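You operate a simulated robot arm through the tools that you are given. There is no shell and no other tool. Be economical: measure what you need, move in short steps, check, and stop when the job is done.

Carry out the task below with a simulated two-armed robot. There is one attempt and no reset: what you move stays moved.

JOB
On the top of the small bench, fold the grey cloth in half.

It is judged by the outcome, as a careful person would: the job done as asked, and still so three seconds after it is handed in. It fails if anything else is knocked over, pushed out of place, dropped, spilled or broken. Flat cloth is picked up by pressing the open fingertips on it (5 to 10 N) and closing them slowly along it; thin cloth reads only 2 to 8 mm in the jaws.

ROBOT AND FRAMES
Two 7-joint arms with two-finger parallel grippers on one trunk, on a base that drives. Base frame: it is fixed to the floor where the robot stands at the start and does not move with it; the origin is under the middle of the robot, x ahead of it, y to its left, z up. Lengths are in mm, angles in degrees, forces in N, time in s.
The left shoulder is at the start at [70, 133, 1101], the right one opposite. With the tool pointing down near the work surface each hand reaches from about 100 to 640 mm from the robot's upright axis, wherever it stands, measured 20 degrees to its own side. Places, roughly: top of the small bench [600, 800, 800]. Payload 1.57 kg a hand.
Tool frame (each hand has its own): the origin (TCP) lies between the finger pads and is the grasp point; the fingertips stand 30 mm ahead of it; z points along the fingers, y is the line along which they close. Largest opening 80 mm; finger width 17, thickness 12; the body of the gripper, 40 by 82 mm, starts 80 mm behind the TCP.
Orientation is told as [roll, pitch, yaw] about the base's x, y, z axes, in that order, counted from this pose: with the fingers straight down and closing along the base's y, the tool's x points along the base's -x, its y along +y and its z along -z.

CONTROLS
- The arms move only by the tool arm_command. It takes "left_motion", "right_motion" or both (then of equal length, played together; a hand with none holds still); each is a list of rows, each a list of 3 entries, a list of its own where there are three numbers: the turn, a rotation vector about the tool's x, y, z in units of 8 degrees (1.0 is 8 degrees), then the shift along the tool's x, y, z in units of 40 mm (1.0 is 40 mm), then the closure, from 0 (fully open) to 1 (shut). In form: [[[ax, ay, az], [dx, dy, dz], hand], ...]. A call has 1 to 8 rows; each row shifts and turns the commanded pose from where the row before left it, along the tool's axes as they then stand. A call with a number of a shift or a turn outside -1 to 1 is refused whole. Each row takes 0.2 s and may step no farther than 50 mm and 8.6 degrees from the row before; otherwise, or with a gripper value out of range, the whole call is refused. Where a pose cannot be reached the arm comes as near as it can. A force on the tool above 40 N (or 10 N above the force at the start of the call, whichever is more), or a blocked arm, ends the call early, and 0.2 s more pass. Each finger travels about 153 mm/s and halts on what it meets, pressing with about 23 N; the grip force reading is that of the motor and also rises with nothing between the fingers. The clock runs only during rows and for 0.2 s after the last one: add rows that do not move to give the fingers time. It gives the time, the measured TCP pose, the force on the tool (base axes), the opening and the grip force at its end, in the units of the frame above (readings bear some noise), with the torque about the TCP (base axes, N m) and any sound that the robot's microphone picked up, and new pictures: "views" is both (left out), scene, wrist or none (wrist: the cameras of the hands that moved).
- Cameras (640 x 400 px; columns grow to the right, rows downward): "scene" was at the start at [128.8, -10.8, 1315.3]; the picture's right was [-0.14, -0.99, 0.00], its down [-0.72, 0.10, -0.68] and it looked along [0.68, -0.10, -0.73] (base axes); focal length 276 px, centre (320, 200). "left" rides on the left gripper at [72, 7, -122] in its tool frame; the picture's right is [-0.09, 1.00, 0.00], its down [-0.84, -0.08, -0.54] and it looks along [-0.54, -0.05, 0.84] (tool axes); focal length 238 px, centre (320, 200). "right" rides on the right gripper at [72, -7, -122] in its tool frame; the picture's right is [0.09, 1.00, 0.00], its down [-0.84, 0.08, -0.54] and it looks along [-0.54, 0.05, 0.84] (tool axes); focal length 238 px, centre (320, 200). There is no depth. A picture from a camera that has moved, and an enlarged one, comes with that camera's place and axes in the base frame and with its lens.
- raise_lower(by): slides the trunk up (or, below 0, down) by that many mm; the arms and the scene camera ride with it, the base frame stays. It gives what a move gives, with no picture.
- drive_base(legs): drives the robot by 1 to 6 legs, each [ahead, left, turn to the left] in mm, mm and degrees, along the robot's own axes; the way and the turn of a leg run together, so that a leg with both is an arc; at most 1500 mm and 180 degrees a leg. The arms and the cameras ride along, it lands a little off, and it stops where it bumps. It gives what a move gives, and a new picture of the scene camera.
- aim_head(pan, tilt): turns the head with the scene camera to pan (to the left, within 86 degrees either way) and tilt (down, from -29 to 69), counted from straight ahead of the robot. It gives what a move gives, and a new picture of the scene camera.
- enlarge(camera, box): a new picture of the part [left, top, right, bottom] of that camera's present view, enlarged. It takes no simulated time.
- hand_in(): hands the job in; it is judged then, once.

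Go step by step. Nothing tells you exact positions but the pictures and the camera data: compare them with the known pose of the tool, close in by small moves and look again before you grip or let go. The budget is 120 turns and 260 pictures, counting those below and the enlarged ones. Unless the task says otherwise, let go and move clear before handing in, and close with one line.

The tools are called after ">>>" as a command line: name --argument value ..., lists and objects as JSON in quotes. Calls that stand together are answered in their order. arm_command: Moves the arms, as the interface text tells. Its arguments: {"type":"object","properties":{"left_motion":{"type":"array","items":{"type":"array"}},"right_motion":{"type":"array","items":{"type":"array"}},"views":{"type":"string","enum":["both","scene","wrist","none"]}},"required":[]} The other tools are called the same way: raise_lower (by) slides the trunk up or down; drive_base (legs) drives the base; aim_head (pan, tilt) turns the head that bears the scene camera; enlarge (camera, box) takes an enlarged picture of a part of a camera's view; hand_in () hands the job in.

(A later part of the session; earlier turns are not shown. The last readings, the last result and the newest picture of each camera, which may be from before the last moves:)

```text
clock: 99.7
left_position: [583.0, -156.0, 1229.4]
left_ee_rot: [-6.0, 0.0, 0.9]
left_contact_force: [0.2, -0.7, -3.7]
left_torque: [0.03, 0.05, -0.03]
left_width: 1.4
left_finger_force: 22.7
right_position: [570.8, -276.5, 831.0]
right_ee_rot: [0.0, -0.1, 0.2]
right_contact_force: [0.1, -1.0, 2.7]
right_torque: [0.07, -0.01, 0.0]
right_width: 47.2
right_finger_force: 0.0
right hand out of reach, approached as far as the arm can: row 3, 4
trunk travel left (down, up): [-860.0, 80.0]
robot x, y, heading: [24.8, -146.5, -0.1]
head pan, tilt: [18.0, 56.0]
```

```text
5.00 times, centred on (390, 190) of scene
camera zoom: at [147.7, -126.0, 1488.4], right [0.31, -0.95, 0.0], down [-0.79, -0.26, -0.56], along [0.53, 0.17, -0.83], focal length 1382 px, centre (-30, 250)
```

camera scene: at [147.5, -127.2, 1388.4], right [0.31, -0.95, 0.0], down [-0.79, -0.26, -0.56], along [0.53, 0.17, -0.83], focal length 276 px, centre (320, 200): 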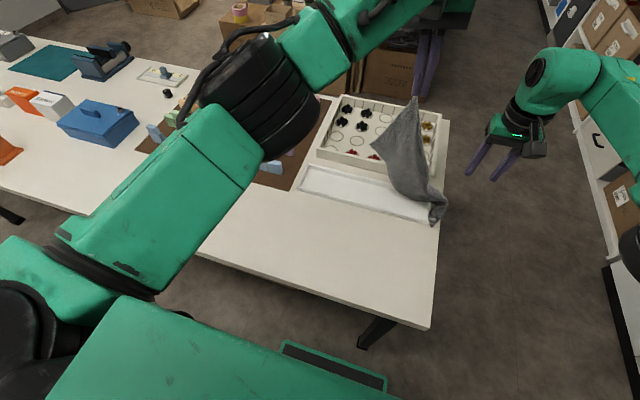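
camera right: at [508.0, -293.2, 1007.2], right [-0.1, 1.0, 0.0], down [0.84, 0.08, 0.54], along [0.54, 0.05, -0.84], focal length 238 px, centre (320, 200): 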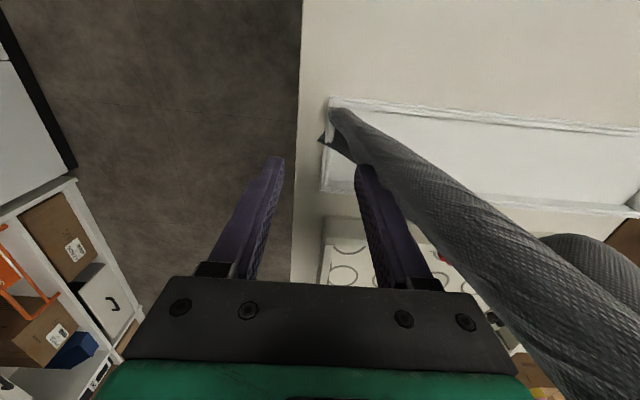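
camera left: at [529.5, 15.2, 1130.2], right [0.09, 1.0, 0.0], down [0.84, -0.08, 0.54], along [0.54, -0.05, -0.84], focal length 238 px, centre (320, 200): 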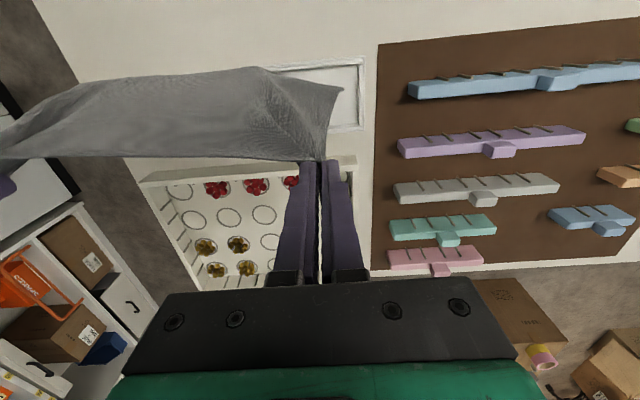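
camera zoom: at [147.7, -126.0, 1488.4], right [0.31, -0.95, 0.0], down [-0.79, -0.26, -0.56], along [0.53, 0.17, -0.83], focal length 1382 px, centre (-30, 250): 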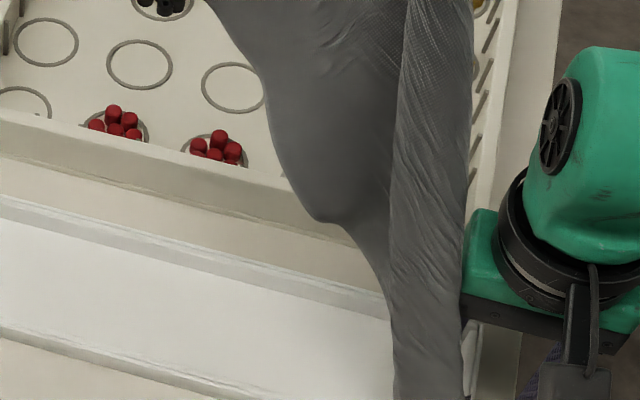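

Reach limits the depth here; lowering the trunk 15 mm puts the fingertips astride the wall, then I'll close.

>>> raise_lower --by -14

>>> enlarge --camera "right" --box '[200, 60, 440, 300]'

```text
clock: 100.4
left_position: [581.6, -156.9, 1215.6]
left_ee_rot: [-5.9, 0.0, 0.9]
left_contact_force: [-0.8, -0.8, -3.5]
left_torque: [0.02, 0.06, 0.01]
left_width: 1.4
left_finger_force: 23.4
right_position: [570.9, -277.6, 817.3]
right_ee_rot: [0.0, -0.1, 0.2]
right_contact_force: [0.2, -2.9, 7.2]
right_torque: [0.1, 0.04, 0.0]
right_width: 45.9
right_finger_force: 0.0
trunk travel left (down, up): [-846.0, 94.0]
robot x, y, heading: [31.6, -145.6, 0.0]
head pan, tilt: [18.0, 56.0]
```

```text
1.67 times, centred on (320, 180) of right
camera zoom: at [498.0, -284.6, 939.7], right [-0.1, 1.0, 0.0], down [0.83, 0.08, 0.55], along [0.54, 0.05, -0.84], focal length 397 px, centre (320, 233)
```

zoom: 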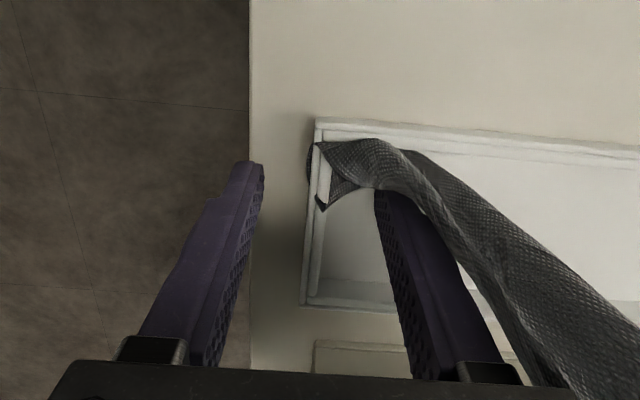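

>>> arm_command --right_motion '[[[0, 0, 0], [0, 0, 0], 0.55], [[0, 0, 0], [0, 0, 0], 0.7], [[0, 0, 0], [0, 0, 0], 0.8], [[0, 0, 0], [0, 0, 0], 0.9], [[0, 0, 0], [0, 0, 0], 0.95], [[0, 0, 0], [0, 0, 0], 0.95]]' --views "none"

>>> enlarge --camera "right" --box '[200, 60, 440, 300]'

```text
clock: 101.8
left_position: [581.7, -155.1, 1215.1]
left_ee_rot: [-6.0, 0.0, 0.8]
left_contact_force: [0.0, -0.3, -3.6]
left_torque: [0.02, 0.06, -0.02]
left_width: 1.5
left_finger_force: 23.0
right_position: [571.3, -275.9, 818.0]
right_ee_rot: [0.0, -0.3, 0.2]
right_contact_force: [1.3, 1.9, 8.7]
right_torque: [0.23, 0.06, -0.04]
right_width: 7.6
right_finger_force: 23.0
trunk travel left (down, up): [-846.0, 94.0]
robot x, y, heading: [31.2, -146.1, 0.3]
head pan, tilt: [18.0, 56.0]
```

```text
1.67 times, centred on (320, 180) of right
camera zoom: at [497.8, -283.5, 939.6], right [-0.1, 1.0, 0.0], down [0.83, 0.08, 0.54], along [0.54, 0.05, -0.84], focal length 397 px, centre (320, 233)
```

zoom: 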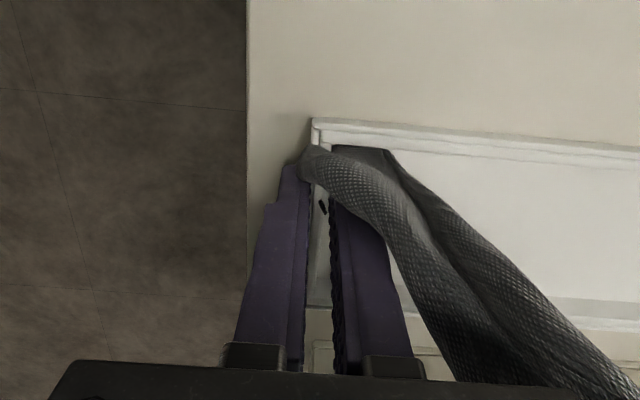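

Gripping the wall with the cloth between. Sliding upward, slowly.

>>> arm_command --right_motion '[[[0, 0, 0], [0, 0, -0.15], 0.95], [[0, 0, 0], [0, 0, -0.15], 0.95], [[0, 0, 0], [0, 0, -0.2], 1], [[0, 0, 0], [0, 0, -0.3], 1], [[0, 0, 0], [0, 0, -0.4], 1], [[0, 0, 0], [0, 0, 0], 1]]' --views "wrist"

>>> enlarge --camera "right" --box '[200, 60, 440, 300]'

```text
clock: 103.2
left_position: [581.4, -154.7, 1217.7]
left_ee_rot: [-5.9, 0.0, 0.9]
left_contact_force: [-0.5, -0.5, 0.0]
left_torque: [0.01, -0.01, -0.01]
left_width: 1.5
left_finger_force: 23.1
right_position: [570.7, -275.9, 864.6]
right_ee_rot: [0.0, -0.4, 0.0]
right_contact_force: [0.2, 0.2, 0.8]
right_torque: [0.02, 0.0, -0.03]
right_width: 2.0
right_finger_force: 22.7
trunk travel left (down, up): [-846.0, 94.0]
robot x, y, heading: [27.3, -144.6, -0.1]
head pan, tilt: [18.0, 56.0]
camera right: at [497.1, -284.3, 987.4], right [-0.09, 1.0, 0.0], down [0.83, 0.08, 0.55], along [0.55, 0.05, -0.84], focal length 238 px, centre (320, 200)
```

right: 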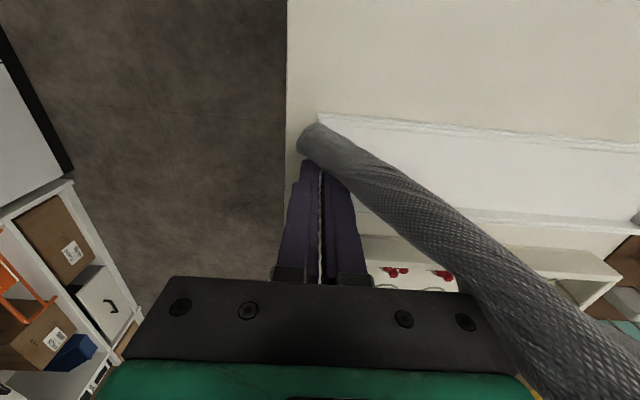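

```text
1.67 times, centred on (320, 180) of right
camera zoom: at [497.1, -284.3, 987.4], right [-0.09, 1.0, 0.0], down [0.83, 0.08, 0.55], along [0.55, 0.05, -0.84], focal length 397 px, centre (320, 233)
```

zoom: 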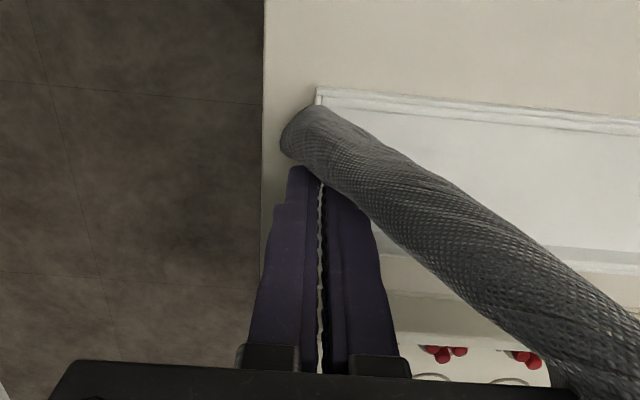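

The right hand now holds cloth (2.0 mm) 45 mm higher with no resistance; the corner looks free. Lifting further to confirm.

>>> arm_command --right_motion '[[[0, 0, 0], [0, 0, -0.7], 1], [[0, 0, 0], [0, 0, -0.8], 1], [[0, 0, 0], [0, 0, -0.8], 1], [[0, 0, 0], [0, 0, -0.8], 1], [[0, 0, 0], [0, 0, 0], 1]]' --views "wrist"

>>> enlarge --camera "scene" --box '[280, 80, 480, 260]'

```text
clock: 104.4
left_position: [583.0, -155.6, 1217.4]
left_ee_rot: [-5.9, 0.0, 0.9]
left_contact_force: [0.3, 0.8, -0.4]
left_torque: [0.0, -0.02, -0.02]
left_width: 1.4
left_finger_force: 23.1
right_position: [573.8, -277.1, 989.1]
right_ee_rot: [0.0, 0.0, 0.2]
right_contact_force: [-0.3, -0.5, -0.7]
right_torque: [-0.03, -0.02, 0.01]
right_width: 1.6
right_finger_force: 22.7
trunk travel left (down, up): [-846.0, 94.0]
robot x, y, heading: [33.0, -146.9, 0.1]
head pan, tilt: [18.0, 56.0]
camera right: at [499.8, -284.7, 1111.6], right [-0.1, 1.0, 0.0], down [0.84, 0.08, 0.54], along [0.54, 0.05, -0.84], focal length 238 px, centre (320, 200)
```

right: 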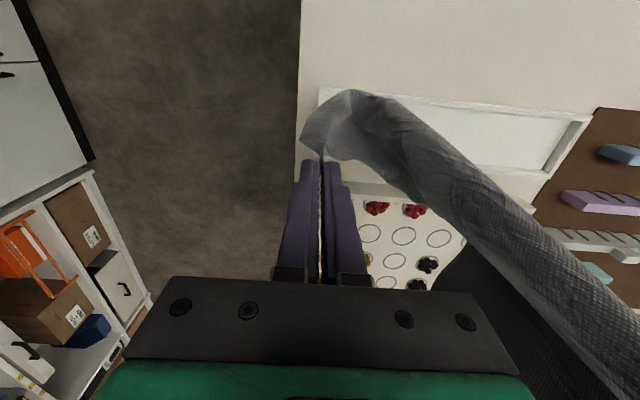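

```text
2.22 times, centred on (380, 170) of scene
camera zoom: at [147.2, -125.8, 1474.4], right [0.31, -0.95, 0.0], down [-0.79, -0.26, -0.56], along [0.53, 0.17, -0.83], focal length 614 px, centre (187, 267)
```

zoom: 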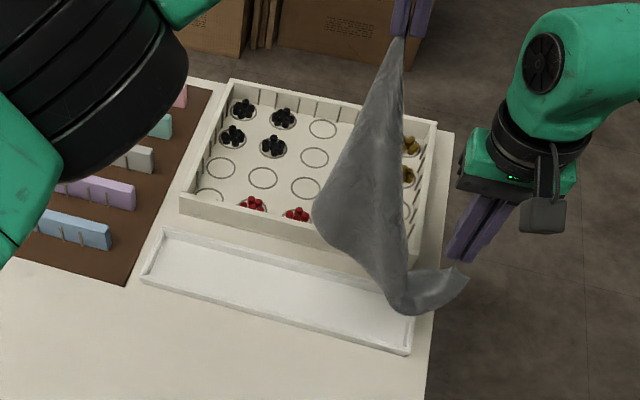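

The cloth is fully free and the frame is where it was. The left hand holds the near-left corner and the right hand the far-right corner. I'll move both up and back towards the robot, clear of the frame and peg tray.

>>> arm_command --left_motion '[[[-0.75, 0, 0], [0.68, 0.6, 0], 1], [[0, 0, 0], [0.68, 0.8, 0], 1], [[0, 0, 0], [0.68, 0.8, 0], 1], [[0, 0, 0], [0.68, 0.8, 0], 1], [[0, 0, 0], [0.68, 0.8, 0], 1], [[0, 0, 0], [0.68, 0.8, 0], 1], [[0, 0, 0], [0, 0, 0], 1]]' --right_motion '[[[0, 0, 0], [0, 0, -0.6], 1], [[0, 0, 0], [0.2, 0, -0.6], 1], [[0, 0, 0], [0.4, 0, -0.5], 1], [[0, 0, 0], [0.6, 0, -0.4], 1], [[0, 0, 0], [0.6, 0, -0.3], 1], [[0, 0, 0], [0.5, 0, 0], 1], [[0, 0, 0], [0, 0, 0], 1]]' --views "scene"

```text
clock: 106.0
left_position: [418.2, 26.6, 1211.1]
left_ee_rot: [0.1, -0.1, 0.8]
left_contact_force: [-0.5, -0.7, -0.6]
left_torque: [-0.03, 0.03, 0.01]
left_width: 1.5
left_finger_force: 23.1
right_position: [478.2, -277.1, 1084.5]
right_ee_rot: [-0.1, -0.1, 0.2]
right_contact_force: [1.1, 0.3, 0.2]
right_torque: [0.02, 0.03, 0.0]
right_width: 2.3
right_finger_force: 23.3
trunk travel left (down, up): [-846.0, 94.0]
robot x, y, heading: [30.3, -148.3, 0.0]
head pan, tilt: [18.0, 56.0]
camera scene: at [148.3, -126.5, 1474.3], right [0.31, -0.95, 0.0], down [-0.79, -0.26, -0.56], along [0.53, 0.17, -0.83], focal length 276 px, centre (320, 200)
```

scene: 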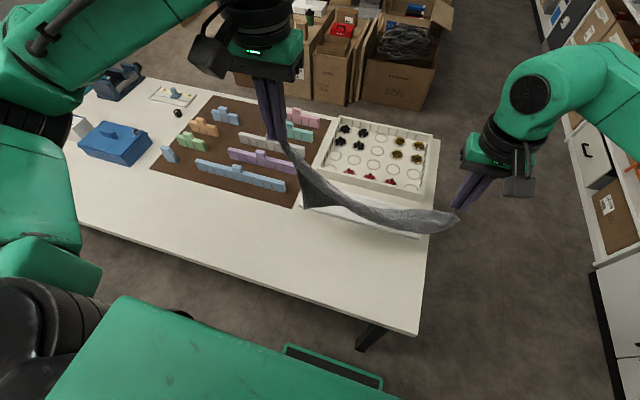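

The cloth is clear in the air. I'll level the hands and stretch the diagonal to see how the free corners hang.

>>> arm_command --left_motion '[[[0, 0, 0], [0.3, 0.1, 0.8], 1], [[0, 0, 0], [0.4, 0.2, 0.8], 1], [[0, 0, 0], [0.5, 0.2, 0.8], 1], [[0, 0, 0], [0.5, 0.2, 0.6], 1], [[0, 0, 0], [0, 0, 0], 1]]' --right_motion '[[[0, 0, 0], [0, 0, 0], 1], [[0, 0, 0], [0, 0, 0], 1], [[0, 0, 0], [0, 0, 0], 1], [[0, 0, 0], [-0.3, 0.3, 0], 1], [[0, 0, 0], [0, 0, 0], 1]]' --views "scene"

>>> enlarge --camera "scene" --box '[180, 80, 500, 320]'

```text
clock: 107.2
left_position: [370.4, 46.4, 1117.2]
left_ee_rot: [0.0, 0.0, 0.9]
left_contact_force: [0.4, -0.7, -1.0]
left_torque: [-0.01, 0.02, 0.03]
left_width: 1.5
left_finger_force: 22.7
left hand out of reach, approached as far as the arm can: row 4
right_position: [490.4, -263.0, 1082.9]
right_ee_rot: [0.0, -0.1, 0.3]
right_contact_force: [-0.6, 0.0, -1.7]
right_torque: [0.0, 0.02, 0.01]
right_width: 1.7
right_finger_force: 22.9
trunk travel left (down, up): [-846.0, 94.0]
robot x, y, heading: [31.3, -147.1, 0.2]
head pan, tilt: [18.0, 56.0]
camera scene: at [147.6, -125.9, 1474.4], right [0.31, -0.95, 0.0], down [-0.79, -0.26, -0.56], along [0.53, 0.17, -0.83], focal length 276 px, centre (320, 200)
```

scene: 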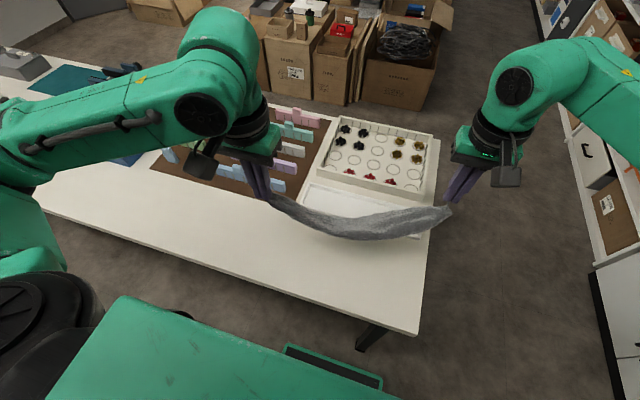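

```text
1.67 times, centred on (340, 200) of scene
camera zoom: at [147.6, -125.9, 1474.4], right [0.31, -0.95, 0.0], down [-0.79, -0.26, -0.56], along [0.53, 0.17, -0.83], focal length 461 px, centre (287, 200)
```

zoom: 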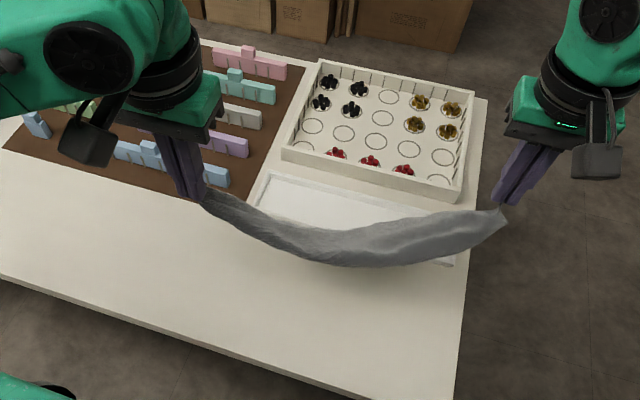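

Both free triangles hang below the diagonal. I'll bring the diagonal over the bench's front edge, lower it, then draw it back onto the bench so the hanging parts are pulled straight.

>>> arm_command --left_motion '[[[0, 0, 0], [0.85, -0.3, 0], 1], [[0, 0, 0], [0.85, -0.3, 0], 1], [[0, 0, 0], [0.85, -0.3, 0], 1], [[0, 0, 0], [0.85, -0.3, 0], 1], [[0, 0, 0], [0, 0, 0], 1]]' --right_motion '[[[0, 0, 0], [0.4, -0.3, 0], 1], [[0, 0, 0], [0.4, -0.3, 0], 1], [[0, 0, 0], [0.3, -0.2, 0], 1], [[0, 0, 0], [0.2, 0, 0], 1], [[0, 0, 0], [0, 0, 0], 1]]' --views "none"

>>> raise_lower --by -165

>>> aim_head --pan 3 --tilt 62

```text
clock: 108.4
left_position: [370.8, 47.3, 1116.8]
left_ee_rot: [0.0, 0.0, 0.9]
left_contact_force: [0.3, 0.1, 0.2]
left_torque: [-0.02, 0.02, 0.01]
left_width: 1.7
left_finger_force: 22.7
left hand out of reach, approached as far as the arm can: row 1, 2, 3, 4
right_position: [438.1, -296.3, 1084.8]
right_ee_rot: [0.0, -0.1, 0.1]
right_contact_force: [0.0, -0.3, 0.2]
right_torque: [0.04, -0.01, 0.02]
right_width: 1.8
right_finger_force: 22.8
trunk travel left (down, up): [-846.0, 94.0]
robot x, y, heading: [30.8, -145.9, 0.4]
head pan, tilt: [18.0, 56.0]
```

```text
clock: 110.2
left_position: [370.5, 47.0, 952.2]
left_ee_rot: [0.0, 0.0, 0.9]
left_contact_force: [-0.3, 0.1, -0.1]
left_torque: [-0.03, 0.06, -0.01]
left_width: 1.5
left_finger_force: 23.2
right_position: [438.4, -297.3, 919.9]
right_ee_rot: [0.0, -0.1, 0.2]
right_contact_force: [-0.2, 0.4, -0.7]
right_torque: [0.0, 0.02, 0.0]
right_width: 1.9
right_finger_force: 22.8
trunk travel left (down, up): [-681.0, 259.0]
robot x, y, heading: [29.1, -147.2, -0.1]
head pan, tilt: [18.0, 56.0]
```

```text
clock: 111.0
left_position: [370.7, 46.1, 951.1]
left_ee_rot: [0.0, 0.0, 0.9]
left_contact_force: [0.1, -0.1, 0.3]
left_torque: [-0.03, 0.02, -0.02]
left_width: 1.5
left_finger_force: 23.3
right_position: [437.7, -296.0, 919.6]
right_ee_rot: [-0.1, -0.1, 0.2]
right_contact_force: [0.2, 0.6, -0.7]
right_torque: [0.02, -0.03, 0.02]
right_width: 1.9
right_finger_force: 22.9
trunk travel left (down, up): [-681.0, 259.0]
robot x, y, heading: [30.4, -152.1, 0.1]
head pan, tilt: [3.0, 62.0]
camera scene: at [144.0, -144.3, 1302.3], right [0.06, -1.0, 0.0], down [-0.88, -0.05, -0.47], along [0.47, 0.03, -0.88], focal length 276 px, centre (320, 200)
```

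scene: 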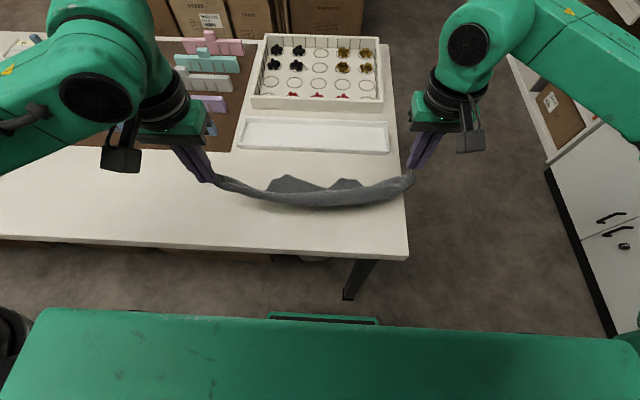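

Useful: both free corners lie on the bench on the far side, well apart, at about [471, -50] and [474, -185]. I'll lower the diagonal and draw it towards me so these triangles lie flat. Then the left hand can take the far-left corner.

>>> arm_command --left_motion '[[[0, 0, 0], [0.3, 0, 0.6], 1], [[0, 0, 0], [0.3, 0, 0.6], 1], [[0, 0, 0], [0.4, 0, 0.6], 1], [[0, 0, 0], [0.5, 0.2, 0.5], 1], [[0, 0, 0], [0, 0, 0.3], 1], [[0, 0, 0], [0, 0, 0], 1]]' --right_motion '[[[0, 0, 0], [0.5, 0, 0.4], 1], [[0, 0, 0], [0.6, 0, 0.4], 1], [[0, 0, 0], [0.7, 0, 0.4], 1], [[0, 0, 0], [0.7, 0, 0.4], 1], [[0, 0, 0], [0.3, 0, 0.2], 1], [[0, 0, 0], [0, 0, 0], 1]]' --views "scene"

>>> enlarge --camera "scene" --box '[180, 120, 440, 280]'

```text
clock: 112.4
left_position: [370.0, 46.6, 941.4]
left_ee_rot: [0.0, -0.1, 0.9]
left_contact_force: [-0.2, 0.0, -0.3]
left_torque: [-0.05, 0.02, 0.01]
left_width: 1.6
left_finger_force: 22.6
left hand out of reach, approached as far as the arm can: row 1, 2, 3, 4
right_position: [325.8, -295.4, 846.7]
right_ee_rot: [-0.1, -0.1, 0.2]
right_contact_force: [0.0, 0.5, -0.3]
right_torque: [0.04, 0.0, -0.01]
right_width: 1.7
right_finger_force: 23.3
trunk travel left (down, up): [-681.0, 259.0]
robot x, y, heading: [34.3, -149.2, 0.0]
head pan, tilt: [3.0, 62.0]
camera scene: at [144.0, -144.4, 1302.3], right [0.05, -1.0, 0.0], down [-0.88, -0.05, -0.47], along [0.47, 0.03, -0.88], focal length 276 px, centre (320, 200)
```

scene: 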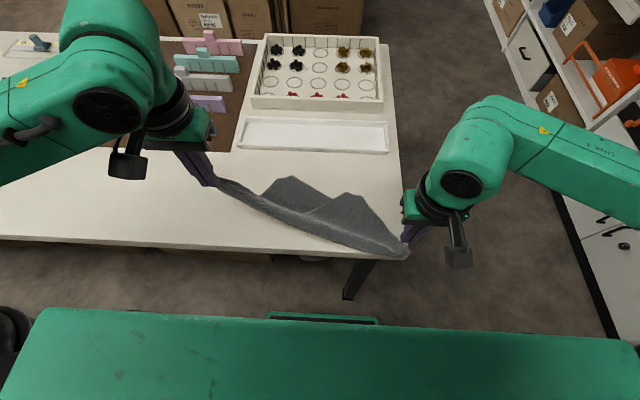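

```text
2.46 times, centred on (310, 200) of scene
camera zoom: at [144.0, -144.4, 1302.3], right [0.05, -1.0, 0.0], down [-0.88, -0.05, -0.47], along [0.47, 0.03, -0.88], focal length 680 px, centre (345, 200)
```

zoom: 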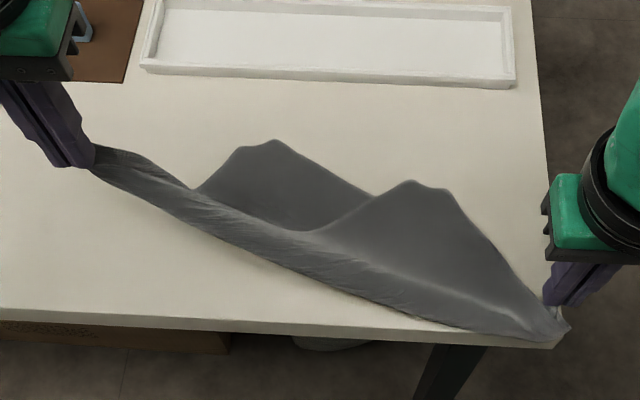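

The two triangles lie neatly apart: the far-left corner at about [477, -60] and the near-right one at [443, -183]. The right hand holds the far-right corner. I'll set down and release the left hand's corner.

>>> arm_command --left_motion '[[[0, 0, 0], [-0.3, 0, 0.6], 1], [[0, 0, 0], [0, 0, 0.7], 1], [[0, 0, 0], [0, 0, 0.7], 1], [[0, 0, 0], [0, 0, 0.6], 1], [[0, 0, 0], [0, 0, 0], 1], [[0, 0, 0], [0, 0, 0], 1]]' --views "scene"

```text
clock: 113.8
left_position: [380.4, 48.6, 836.9]
left_ee_rot: [0.1, 0.0, 0.9]
left_contact_force: [-0.2, -0.3, 0.2]
left_torque: [-0.04, 0.0, 0.01]
left_width: 1.3
left_finger_force: 23.3
right_position: [326.1, -296.3, 847.2]
right_ee_rot: [0.0, -0.2, 0.2]
right_contact_force: [-0.3, 0.8, 0.5]
right_torque: [0.02, -0.03, -0.02]
right_width: 1.9
right_finger_force: 23.0
trunk travel left (down, up): [-681.0, 259.0]
robot x, y, heading: [30.0, -150.0, 0.2]
head pan, tilt: [3.0, 62.0]
camera scene: at [144.0, -144.3, 1302.3], right [0.05, -1.0, 0.0], down [-0.88, -0.05, -0.47], along [0.47, 0.03, -0.88], focal length 276 px, centre (320, 200)
```

scene: 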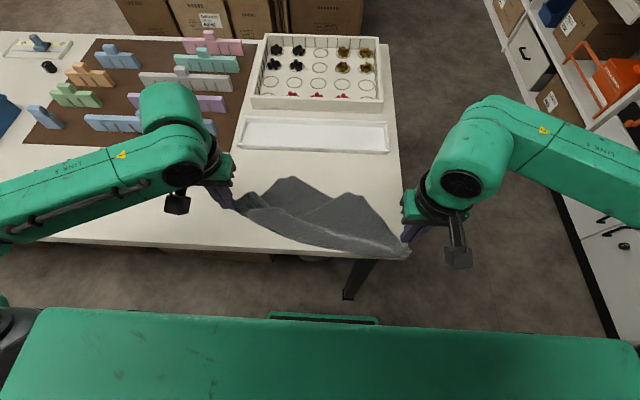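

>>> arm_command --left_motion '[[[0, 0, 0], [0, 0, 0], 0.7], [[0, 0, 0], [0, 0, 0], 0.4], [[0, 0, 0], [0, 0, -0.8], 0.4], [[0, 0, 0], [-0.5, -0.7, -0.3], 0.4], [[0, 0, 0], [-0.7, -0.7, 0], 0.4], [[0, 0, 0], [-0.7, -0.7, 0], 0.4], [[0, 0, 0], [0, -0.7, 0.4], 0.4], [[0, 0, 0], [0, 0, 0], 0.4]]' --views "wrist"

>>> enlarge --camera "left" --box '[160, 40, 480, 260]'

```text
clock: 115.6
left_position: [459.4, -62.8, 864.1]
left_ee_rot: [0.1, 0.1, 0.9]
left_contact_force: [-0.7, -0.1, 0.7]
left_torque: [0.03, 0.01, 0.0]
left_width: 48.2
left_finger_force: 0.0
right_position: [326.4, -295.2, 847.7]
right_ee_rot: [0.0, -0.1, 0.2]
right_contact_force: [-0.3, 0.3, -0.3]
right_torque: [0.0, -0.04, 0.0]
right_width: 1.8
right_finger_force: 23.1
trunk travel left (down, up): [-681.0, 259.0]
robot x, y, heading: [26.4, -144.3, 0.1]
head pan, tilt: [3.0, 62.0]
camera left: at [386.9, -57.0, 985.2], right [0.08, 1.0, 0.0], down [0.84, -0.06, 0.54], along [0.54, -0.04, -0.84], focal length 238 px, centre (320, 200)
```

left: 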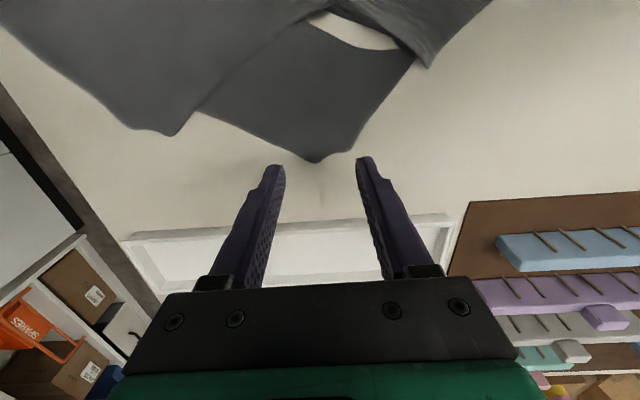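

```text
1.82 times, centred on (320, 150) of left
camera zoom: at [386.9, -57.0, 985.2], right [0.08, 1.0, 0.0], down [0.84, -0.06, 0.54], along [0.54, -0.04, -0.84], focal length 433 px, centre (320, 291)
```

zoom: 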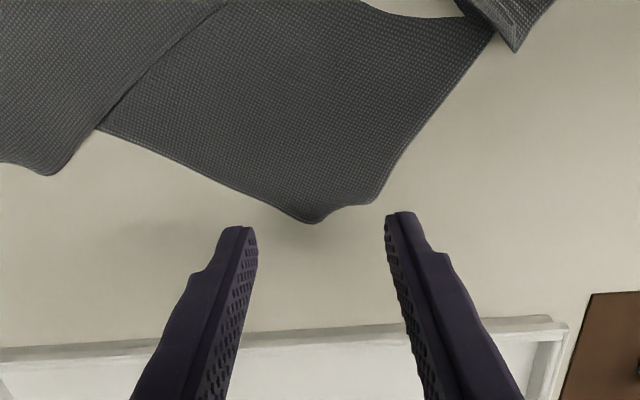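

The far-left corner is a single layer and sits between the fingers. Lowering to contact for the pinch.

>>> arm_command --left_motion '[[[0, 0, 0], [0.2, 0.1, 0.5], 0.4], [[0, 0, 0], [0, 0, 0.5], 0.4], [[0, 0, 0], [0, 0, 0.25], 0.4], [[0, 0, 0], [0, 0, 0.03], 0.4], [[0, 0, 0], [0, 0, 0], 0.4]]' --views "none"

```text
clock: 116.8
left_position: [450.4, -57.7, 813.5]
left_ee_rot: [0.0, -0.1, 0.9]
left_contact_force: [0.3, -0.2, 0.0]
left_torque: [0.02, 0.01, 0.04]
left_width: 47.6
left_finger_force: 0.1
right_position: [326.3, -295.0, 848.7]
right_ee_rot: [0.0, -0.1, 0.1]
right_contact_force: [-0.6, 0.7, 0.2]
right_torque: [-0.01, 0.04, -0.01]
right_width: 1.7
right_finger_force: 23.0
trunk travel left (down, up): [-681.0, 259.0]
robot x, y, heading: [28.1, -148.0, 0.4]
head pan, tilt: [3.0, 62.0]
```

>>> arm_command --left_motion '[[[0, 0, 0], [0, 0, 0.035], 0.4], [[0, 0, 0], [0, 0, 0], 0.4]]' --views "none"

```text
clock: 117.4
left_position: [451.6, -58.3, 811.8]
left_ee_rot: [0.0, -0.1, 0.9]
left_contact_force: [-0.3, 0.0, 2.6]
left_torque: [-0.02, -0.02, 0.0]
left_width: 47.9
left_finger_force: 0.1
right_position: [324.8, -294.9, 847.4]
right_ee_rot: [0.0, -0.2, 0.2]
right_contact_force: [0.2, -0.5, 0.2]
right_torque: [0.01, 0.02, -0.02]
right_width: 1.9
right_finger_force: 23.2
trunk travel left (down, up): [-681.0, 259.0]
robot x, y, heading: [25.6, -149.5, 0.2]
head pan, tilt: [3.0, 62.0]
```

Contact at 2.6 N; adding a touch and closing slowly.

>>> arm_command --left_motion '[[[0, 0, 0], [0, 0, 0.012], 0.45], [[0, 0, 0], [0, 0, 0], 0.5], [[0, 0, 0], [0, 0, 0], 0.55], [[0, 0, 0], [0, 0, 0], 0.6], [[0, 0, 0], [0, 0, 0], 0.65], [[0, 0, 0], [0, 0, 0], 0.7], [[0, 0, 0], [0, 0, 0], 0.75], [[0, 0, 0], [0, 0, 0], 0.8]]' --views "none"

>>> arm_command --left_motion '[[[0, 0, 0], [0, 0, -0.005], 0.85], [[0, 0, 0], [0, 0, -0.005], 0.9], [[0, 0, 0], [0, 0, -0.005], 0.95], [[0, 0, 0], [0, 0, 0], 1], [[0, 0, 0], [0, 0, 0], 1], [[0, 0, 0], [0, 0, -0.02], 1], [[0, 0, 0], [0, 0, -0.02], 1], [[0, 0, 0], [0, 0, 0], 1]]' --views "wrist"

```text
clock: 119.2
left_position: [451.1, -58.9, 810.8]
left_ee_rot: [0.0, -0.1, 1.0]
left_contact_force: [-0.1, 0.1, 6.6]
left_torque: [-0.02, 0.0, 0.0]
left_width: 15.7
left_finger_force: 0.0
right_position: [326.5, -294.8, 847.2]
right_ee_rot: [0.0, -0.3, 0.2]
right_contact_force: [0.2, 0.4, 0.1]
right_torque: [0.02, -0.04, -0.03]
right_width: 1.7
right_finger_force: 22.3
trunk travel left (down, up): [-681.0, 259.0]
robot x, y, heading: [28.3, -144.8, 0.3]
head pan, tilt: [3.0, 62.0]
```

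```text
clock: 121.0
left_position: [450.9, -60.3, 813.4]
left_ee_rot: [0.1, 0.0, 0.9]
left_contact_force: [0.3, -0.8, 0.2]
left_torque: [0.0, -0.02, -0.01]
left_width: 0.1
left_finger_force: 21.3
right_position: [325.0, -295.1, 848.8]
right_ee_rot: [0.0, 0.0, 0.3]
right_contact_force: [-0.4, -0.6, -0.3]
right_torque: [0.02, -0.03, 0.0]
right_width: 1.8
right_finger_force: 22.9
trunk travel left (down, up): [-681.0, 259.0]
robot x, y, heading: [29.6, -147.3, -0.0]
head pan, tilt: [3.0, 62.0]
camera left: at [379.3, -54.6, 933.7], right [0.08, 1.0, 0.0], down [0.84, -0.07, 0.54], along [0.54, -0.04, -0.84], focal length 238 px, centre (320, 200)
```

left: 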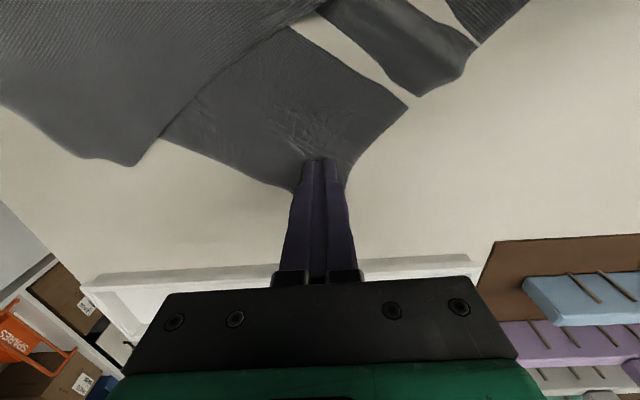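

That one slid off; a slightly firmer press is needed. Reopening and pressing to about 10 N.

>>> arm_command --left_motion '[[[0, 0, 0], [0, 0, -0.3], 1], [[0, 0, 0], [-0.05, 0.05, 0], 0.4], [[0, 0, 0], [0, 0, 0], 0.4], [[0, 0, 0], [0, 0, 0.25], 0.4], [[0, 0, 0], [0, 0, 0.09], 0.4], [[0, 0, 0], [0, 0, 0.03], 0.4], [[0, 0, 0], [0, 0, 0], 0.4]]' --views "none"

```text
clock: 122.6
left_position: [452.1, -58.6, 811.6]
left_ee_rot: [0.0, -0.1, 0.8]
left_contact_force: [1.2, -1.6, 6.3]
left_torque: [-0.12, -0.02, 0.05]
left_width: 48.1
left_finger_force: 0.3
right_position: [325.9, -295.7, 848.5]
right_ee_rot: [0.0, -0.1, 0.2]
right_contact_force: [-0.2, 0.5, -1.3]
right_torque: [-0.01, -0.03, -0.03]
right_width: 1.8
right_finger_force: 23.1
trunk travel left (down, up): [-681.0, 259.0]
robot x, y, heading: [29.8, -147.7, 0.1]
head pan, tilt: [3.0, 62.0]
```

>>> arm_command --left_motion '[[[0, 0, 0], [0, 0, 0.012], 0.45], [[0, 0, 0], [0, 0, 0], 0.5], [[0, 0, 0], [0, 0, 0], 0.55], [[0, 0, 0], [0, 0, 0], 0.6], [[0, 0, 0], [0, 0, 0], 0.65], [[0, 0, 0], [0, 0, 0], 0.7], [[0, 0, 0], [0, 0, 0], 0.75], [[0, 0, 0], [0, 0, 0], 0.8]]' --views "none"

>>> arm_command --left_motion '[[[0, 0, 0], [0, 0, 0], 0.85], [[0, 0, 0], [0, 0, 0], 0.9], [[0, 0, 0], [0, 0, 0], 0.95], [[0, 0, 0], [0, 0, 0], 1], [[0, 0, 0], [0, 0, 0], 1], [[0, 0, 0], [0, 0, -0.02], 1], [[0, 0, 0], [0, 0, -0.02], 1], [[0, 0, 0], [0, 0, 0], 1]]' --views "wrist"

```text
clock: 124.4
left_position: [452.1, -59.5, 812.1]
left_ee_rot: [0.0, -0.1, 0.9]
left_contact_force: [-0.3, -2.2, 13.1]
left_torque: [-0.07, 0.03, -0.01]
left_width: 15.6
left_finger_force: 0.0
right_position: [325.0, -295.2, 848.1]
right_ee_rot: [0.0, -0.2, 0.2]
right_contact_force: [0.9, 1.4, -0.1]
right_torque: [0.05, -0.08, -0.07]
right_width: 1.9
right_finger_force: 23.1
trunk travel left (down, up): [-681.0, 259.0]
robot x, y, heading: [28.0, -148.7, 0.3]
head pan, tilt: [3.0, 62.0]
```

```text
clock: 126.2
left_position: [451.0, -57.6, 812.0]
left_ee_rot: [0.1, 0.1, 0.9]
left_contact_force: [-2.5, -3.6, 2.1]
left_torque: [-0.11, 0.11, -0.06]
left_width: 2.1
left_finger_force: 23.3
right_position: [326.2, -295.1, 847.1]
right_ee_rot: [0.0, -0.1, 0.2]
right_contact_force: [2.4, 3.3, -0.7]
right_torque: [0.17, -0.18, -0.08]
right_width: 1.7
right_finger_force: 22.9
trunk travel left (down, up): [-681.0, 259.0]
robot x, y, heading: [31.0, -146.9, 0.3]
head pan, tilt: [3.0, 62.0]
camera left: at [379.1, -52.9, 932.7], right [0.08, 1.0, 0.0], down [0.84, -0.07, 0.54], along [0.54, -0.04, -0.84], focal length 238 px, centre (320, 200)
```

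left: 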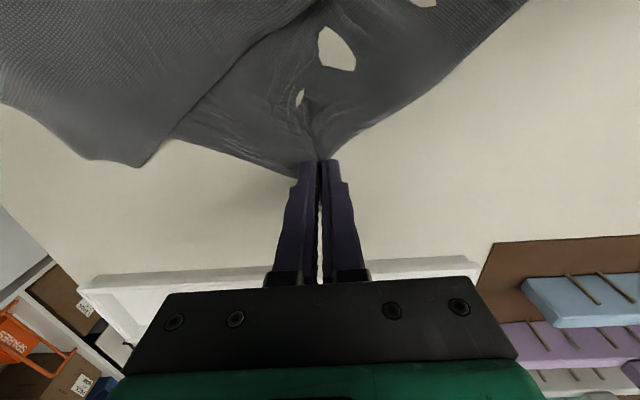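

Gripped (2.1 mm), with tension along the far edge. I'll lift both hands and square them up so the cloth hangs from its far edge.

>>> arm_command --left_motion '[[[0, 0, 0], [0.1, 0, -0.4], 1], [[0, 0, 0], [0.2, 0.4, -0.4], 1], [[0, 0, 0], [0.2, 0.4, -0.4], 1], [[0, 0, 0], [0.2, 0.4, -0.4], 1], [[0, 0, 0], [0.3, 0.4, -0.4], 1], [[0, 0, 0], [0, 0, 0], 1]]' --right_motion '[[[0, 0, 0], [-0.4, 0, -0.2], 1], [[0, 0, 0], [-0.4, 0.2, -0.2], 1], [[0, 0, 0], [-0.4, 0.2, -0.2], 1], [[0, 0, 0], [-0.4, 0.2, -0.3], 1], [[0, 0, 0], [-0.4, 0.2, -0.3], 1], [[0, 0, 0], [0, 0, 0], 1]]' --views "none"

>>> raise_lower --by 150

>>> enlarge --camera "scene" --box '[160, 80, 480, 280]'

```text
clock: 127.6
left_position: [409.1, 4.7, 891.2]
left_ee_rot: [0.0, 0.0, 0.8]
left_contact_force: [0.2, -0.2, -0.5]
left_torque: [0.02, 0.02, -0.02]
left_width: 2.4
left_finger_force: 23.1
right_position: [406.1, -264.7, 895.8]
right_ee_rot: [0.0, -0.1, 0.2]
right_contact_force: [-0.4, -0.8, -0.3]
right_torque: [0.02, -0.02, -0.02]
right_width: 1.7
right_finger_force: 23.4
trunk travel left (down, up): [-681.0, 259.0]
robot x, y, heading: [29.4, -151.1, 0.3]
head pan, tilt: [3.0, 62.0]
```

```text
clock: 129.4
left_position: [410.2, 4.3, 1040.8]
left_ee_rot: [0.0, 0.0, 0.9]
left_contact_force: [-0.5, -0.7, -0.9]
left_torque: [-0.03, 0.02, 0.0]
left_width: 2.2
left_finger_force: 23.2
right_position: [405.0, -263.1, 1045.7]
right_ee_rot: [0.0, -0.2, 0.2]
right_contact_force: [0.4, 1.9, 0.3]
right_torque: [0.01, 0.0, 0.01]
right_width: 1.8
right_finger_force: 23.2
trunk travel left (down, up): [-831.0, 109.0]
robot x, y, heading: [28.8, -149.2, 0.0]
head pan, tilt: [3.0, 62.0]
```

```text
2.00 times, centred on (320, 180) of scene
camera zoom: at [144.1, -144.4, 1452.2], right [0.05, -1.0, 0.0], down [-0.88, -0.05, -0.47], along [0.47, 0.03, -0.88], focal length 553 px, centre (320, 240)
```

zoom: 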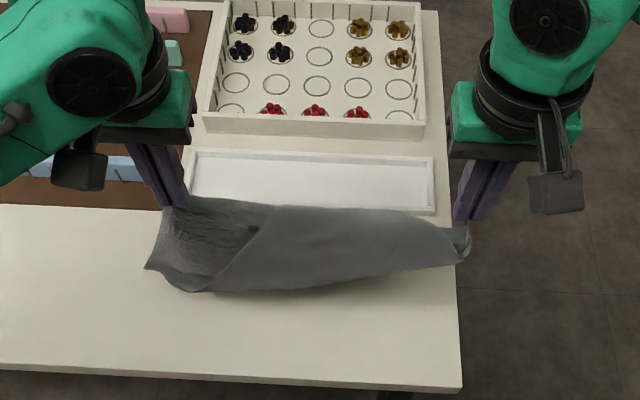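

>>> arm_command --left_motion '[[[0, 0, 0], [0, 0.25, 0], 1], [[0, 0, 0], [0, 0.2, 0], 1], [[0, 0, 0], [0, 0, 0], 1]]' --right_motion '[[[0, 0, 0], [0, -0.2, 0], 1], [[0, 0, 0], [0, -0.1, 0], 1], [[0, 0, 0], [0, 0, 0], 1]]' --views "none"

>>> raise_lower --by 60

>>> enlarge --camera "scene" --box '[160, 80, 480, 280]'

```text
clock: 130.2
left_position: [410.9, 22.4, 1041.1]
left_ee_rot: [-0.1, -0.1, 0.8]
left_contact_force: [-0.4, -15.1, -1.0]
left_torque: [-0.46, 0.04, -0.07]
left_width: 2.3
left_finger_force: 22.8
right_position: [404.8, -274.8, 1046.5]
right_ee_rot: [0.1, -0.2, 0.4]
right_contact_force: [0.6, 14.4, 0.0]
right_torque: [0.64, -0.05, -0.14]
right_width: 7.6
right_finger_force: 23.2
trunk travel left (down, up): [-831.0, 109.0]
robot x, y, heading: [31.4, -148.5, 0.1]
head pan, tilt: [3.0, 62.0]
```

```text
clock: 131.2
left_position: [408.5, 21.5, 1101.7]
left_ee_rot: [0.0, 0.0, 0.9]
left_contact_force: [-0.5, -15.5, 0.0]
left_torque: [-0.48, 0.01, -0.13]
left_width: 2.4
left_finger_force: 23.1
right_position: [404.7, -276.5, 1107.1]
right_ee_rot: [0.0, -0.1, 0.2]
right_contact_force: [1.7, 14.8, 0.7]
right_torque: [0.62, -0.03, -0.1]
right_width: 7.7
right_finger_force: 22.6
trunk travel left (down, up): [-891.0, 49.0]
robot x, y, heading: [28.8, -149.5, 0.0]
head pan, tilt: [3.0, 62.0]
```

```text
2.00 times, centred on (320, 180) of scene
camera zoom: at [144.2, -144.3, 1512.3], right [0.05, -1.0, 0.0], down [-0.88, -0.05, -0.47], along [0.47, 0.03, -0.88], focal length 553 px, centre (320, 240)
```

zoom: 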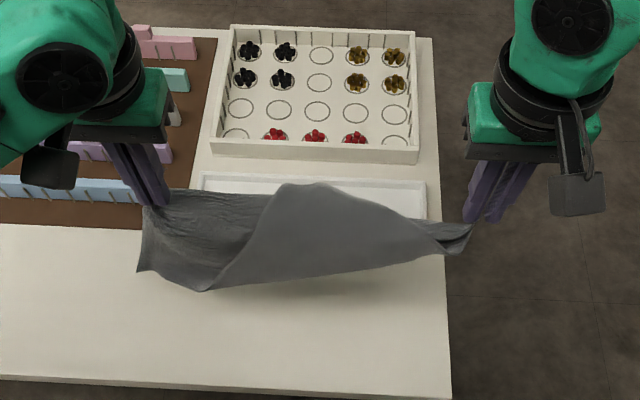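

>>> enlarge --camera "right" --box '[160, 0, 640, 300]'

>>> enlarge --camera "left" --box '[0, 0, 480, 300]'

```text
1.33 times, centred on (400, 150) of right
camera zoom: at [331.6, -282.9, 1229.4], right [-0.1, 1.0, 0.0], down [0.84, 0.08, 0.54], along [0.54, 0.05, -0.84], focal length 318 px, centre (213, 267)
```

zoom: 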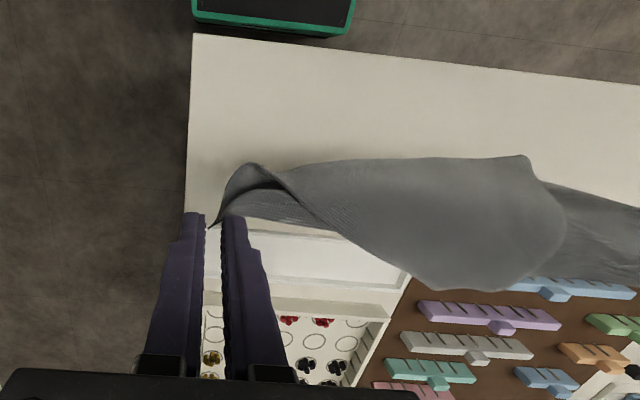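

```text
1.33 times, centred on (240, 150) of left
camera zoom: at [338.1, 27.5, 1222.3], right [0.08, 1.0, 0.0], down [0.84, -0.06, 0.54], along [0.54, -0.04, -0.84], focal length 318 px, centre (427, 267)
```

zoom: 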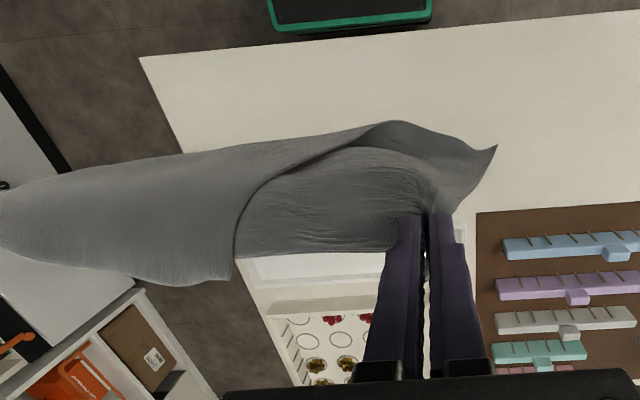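

The far edge is stretched straight, but the near-right corner is flopped over it to the far side. I'll draw the cloth onto the bench from the front edge (back off, lower, drive forward), then flip that corner back. Backing off first.

>>> drive_base --legs '[[-115, 20, 0]]'

>>> raise_lower --by -210

>>> arm_command --left_motion '[[[0, 0, 0], [0, -0.1, 0.5], 1], [[0, 0, 0], [0, 0, 0.5], 1], [[0, 0, 0], [0, 0, 0.3], 1], [[0, 0, 0], [0, 0, 0], 1]]' --right_motion '[[[0, 0, 0], [0, 0, 0.5], 1], [[0, 0, 0], [0, 0, 0.5], 1], [[0, 0, 0], [0, 0, 0.4], 1], [[0, 0, 0], [0, 0, 0], 1]]' --views "none"

>>> enlarge --camera "scene" --box '[160, 120, 480, 320]'

```text
clock: 132.4
left_position: [300.8, 42.0, 1102.2]
left_ee_rot: [0.1, 0.1, 1.0]
left_contact_force: [-0.2, -15.5, 0.1]
left_torque: [-0.5, 0.04, -0.03]
left_width: 2.3
left_finger_force: 22.9
right_position: [296.0, -255.1, 1106.2]
right_ee_rot: [0.2, 0.0, 0.2]
right_contact_force: [1.7, 15.4, -0.6]
right_torque: [0.59, -0.02, -0.15]
right_width: 7.8
right_finger_force: 23.4
trunk travel left (down, up): [-891.0, 49.0]
robot x, y, heading: [-82.0, -131.0, 0.1]
head pan, tilt: [3.0, 62.0]
camera scene: at [35.8, -125.4, 1512.0], right [0.06, -1.0, 0.0], down [-0.88, -0.05, -0.47], along [0.47, 0.03, -0.88], focal length 276 px, centre (320, 200)
```

scene: 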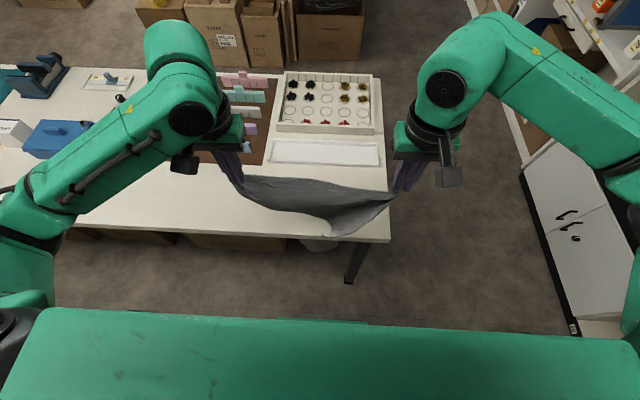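

```text
clock: 134.6
left_position: [298.0, 42.3, 891.3]
left_ee_rot: [0.0, -0.1, 0.9]
left_contact_force: [-1.6, -14.4, -0.6]
left_torque: [-0.45, 0.02, -0.1]
left_width: 2.4
left_finger_force: 22.9
right_position: [292.6, -254.5, 897.0]
right_ee_rot: [0.0, -0.2, 0.3]
right_contact_force: [0.6, 13.9, 0.1]
right_torque: [0.59, -0.04, -0.1]
right_width: 7.4
right_finger_force: 22.7
trunk travel left (down, up): [-681.0, 259.0]
robot x, y, heading: [-82.4, -126.8, -0.2]
head pan, tilt: [3.0, 62.0]
```

```text
clock: 135.6
left_position: [298.0, 37.6, 839.5]
left_ee_rot: [-0.1, 0.0, 0.9]
left_contact_force: [0.2, -10.7, -0.3]
left_torque: [-0.29, 0.02, -0.08]
left_width: 2.2
left_finger_force: 23.3
right_position: [294.2, -253.5, 841.1]
right_ee_rot: [0.0, -0.1, 0.3]
right_contact_force: [0.2, 9.3, 0.6]
right_torque: [0.41, -0.05, -0.09]
right_width: 6.5
right_finger_force: 22.8
trunk travel left (down, up): [-681.0, 259.0]
robot x, y, heading: [-80.4, -128.6, 0.2]
head pan, tilt: [3.0, 62.0]
```

```text
2.00 times, centred on (320, 220) of scene
camera zoom: at [32.0, -124.8, 1302.3], right [0.06, -1.0, 0.0], down [-0.88, -0.05, -0.47], along [0.47, 0.03, -0.88], focal length 553 px, centre (320, 160)
```

zoom: 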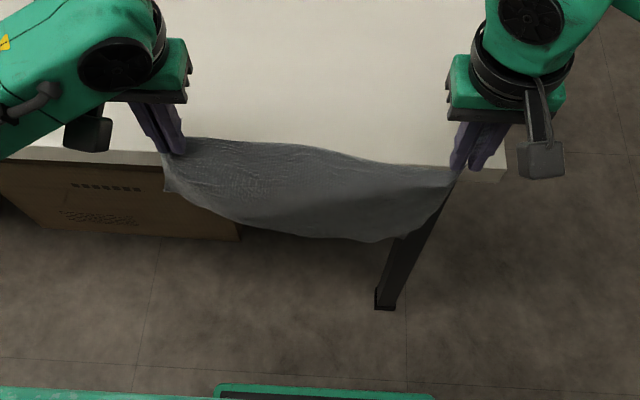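

The flop undid itself while backing off: the cloth hangs flat from its far edge in front of the bench. Now I drive forward and draw it up onto the bench top.

>>> drive_base --legs '[[115, 0, 0]]'

>>> arm_command --left_motion '[[[0, 0, 0], [-0.6, 0, 0.05], 1], [[0, 0, 0], [-0.6, 0, 0.1], 1], [[0, 0, 0], [-0.6, 0, 0.1], 1], [[0, 0, 0], [-0.6, 0, 0.1], 1], [[0, 0, 0], [-0.3, 0, 0], 1], [[0, 0, 0], [0, 0, 0], 1]]' --right_motion '[[[0, 0, 0], [-0.6, 0, 0.05], 1], [[0, 0, 0], [-0.6, 0, 0.1], 1], [[0, 0, 0], [-0.6, 0, 0.1], 1], [[0, 0, 0], [-0.6, 0, 0.1], 1], [[0, 0, 0], [-0.3, 0, 0], 1], [[0, 0, 0], [0, 0, 0], 1]]' --views "none"

>>> enlarge --camera "scene" --box '[160, 100, 480, 300]'

```text
clock: 136.8
left_position: [413.1, 37.5, 840.0]
left_ee_rot: [0.0, 0.0, 0.9]
left_contact_force: [-0.2, -10.0, -0.3]
left_torque: [-0.32, 0.01, -0.06]
left_width: 2.5
left_finger_force: 22.6
right_position: [409.4, -255.7, 841.3]
right_ee_rot: [0.0, -0.2, 0.2]
right_contact_force: [-0.5, 10.1, 0.3]
right_torque: [0.41, -0.05, -0.08]
right_width: 6.2
right_finger_force: 23.0
trunk travel left (down, up): [-681.0, 259.0]
robot x, y, heading: [33.5, -130.3, -0.1]
head pan, tilt: [3.0, 62.0]
camera scene: at [148.0, -124.7, 1302.4], right [0.05, -1.0, 0.0], down [-0.88, -0.05, -0.47], along [0.47, 0.03, -0.88], focal length 276 px, centre (320, 200)
```

scene: 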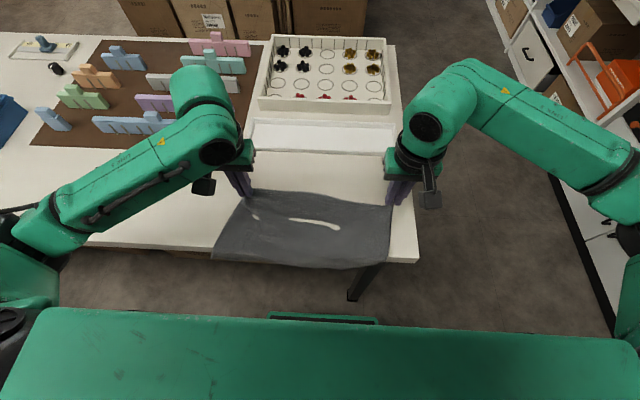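

```text
clock: 138.2
left_position: [520.5, 37.6, 827.6]
left_ee_rot: [-0.1, 0.1, 0.8]
left_contact_force: [-0.2, -10.3, 0.2]
left_torque: [-0.28, 0.01, -0.04]
left_width: 2.3
left_finger_force: 23.4
right_position: [517.6, -253.8, 829.3]
right_ee_rot: [0.1, -0.2, 0.3]
right_contact_force: [0.7, 9.9, 0.2]
right_torque: [0.42, 0.0, -0.08]
right_width: 5.9
right_finger_force: 23.1
trunk travel left (down, up): [-681.0, 259.0]
robot x, y, heading: [35.6, -129.5, 0.3]
head pan, tilt: [3.0, 62.0]
```

```text
2.00 times, centred on (320, 200) of scene
camera zoom: at [148.2, -124.7, 1302.3], right [0.05, -1.0, 0.0], down [-0.88, -0.05, -0.47], along [0.47, 0.03, -0.88], focal length 553 px, centre (320, 200)
```

zoom: 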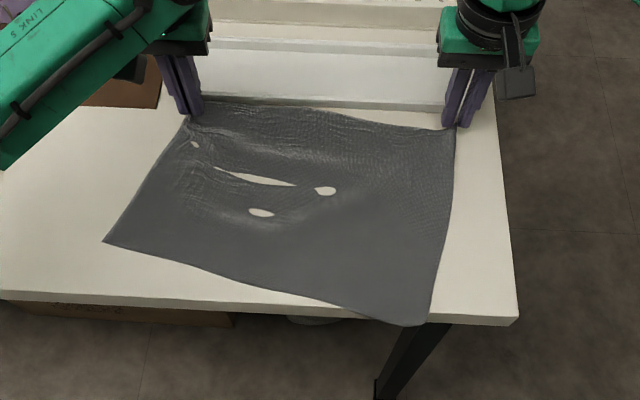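

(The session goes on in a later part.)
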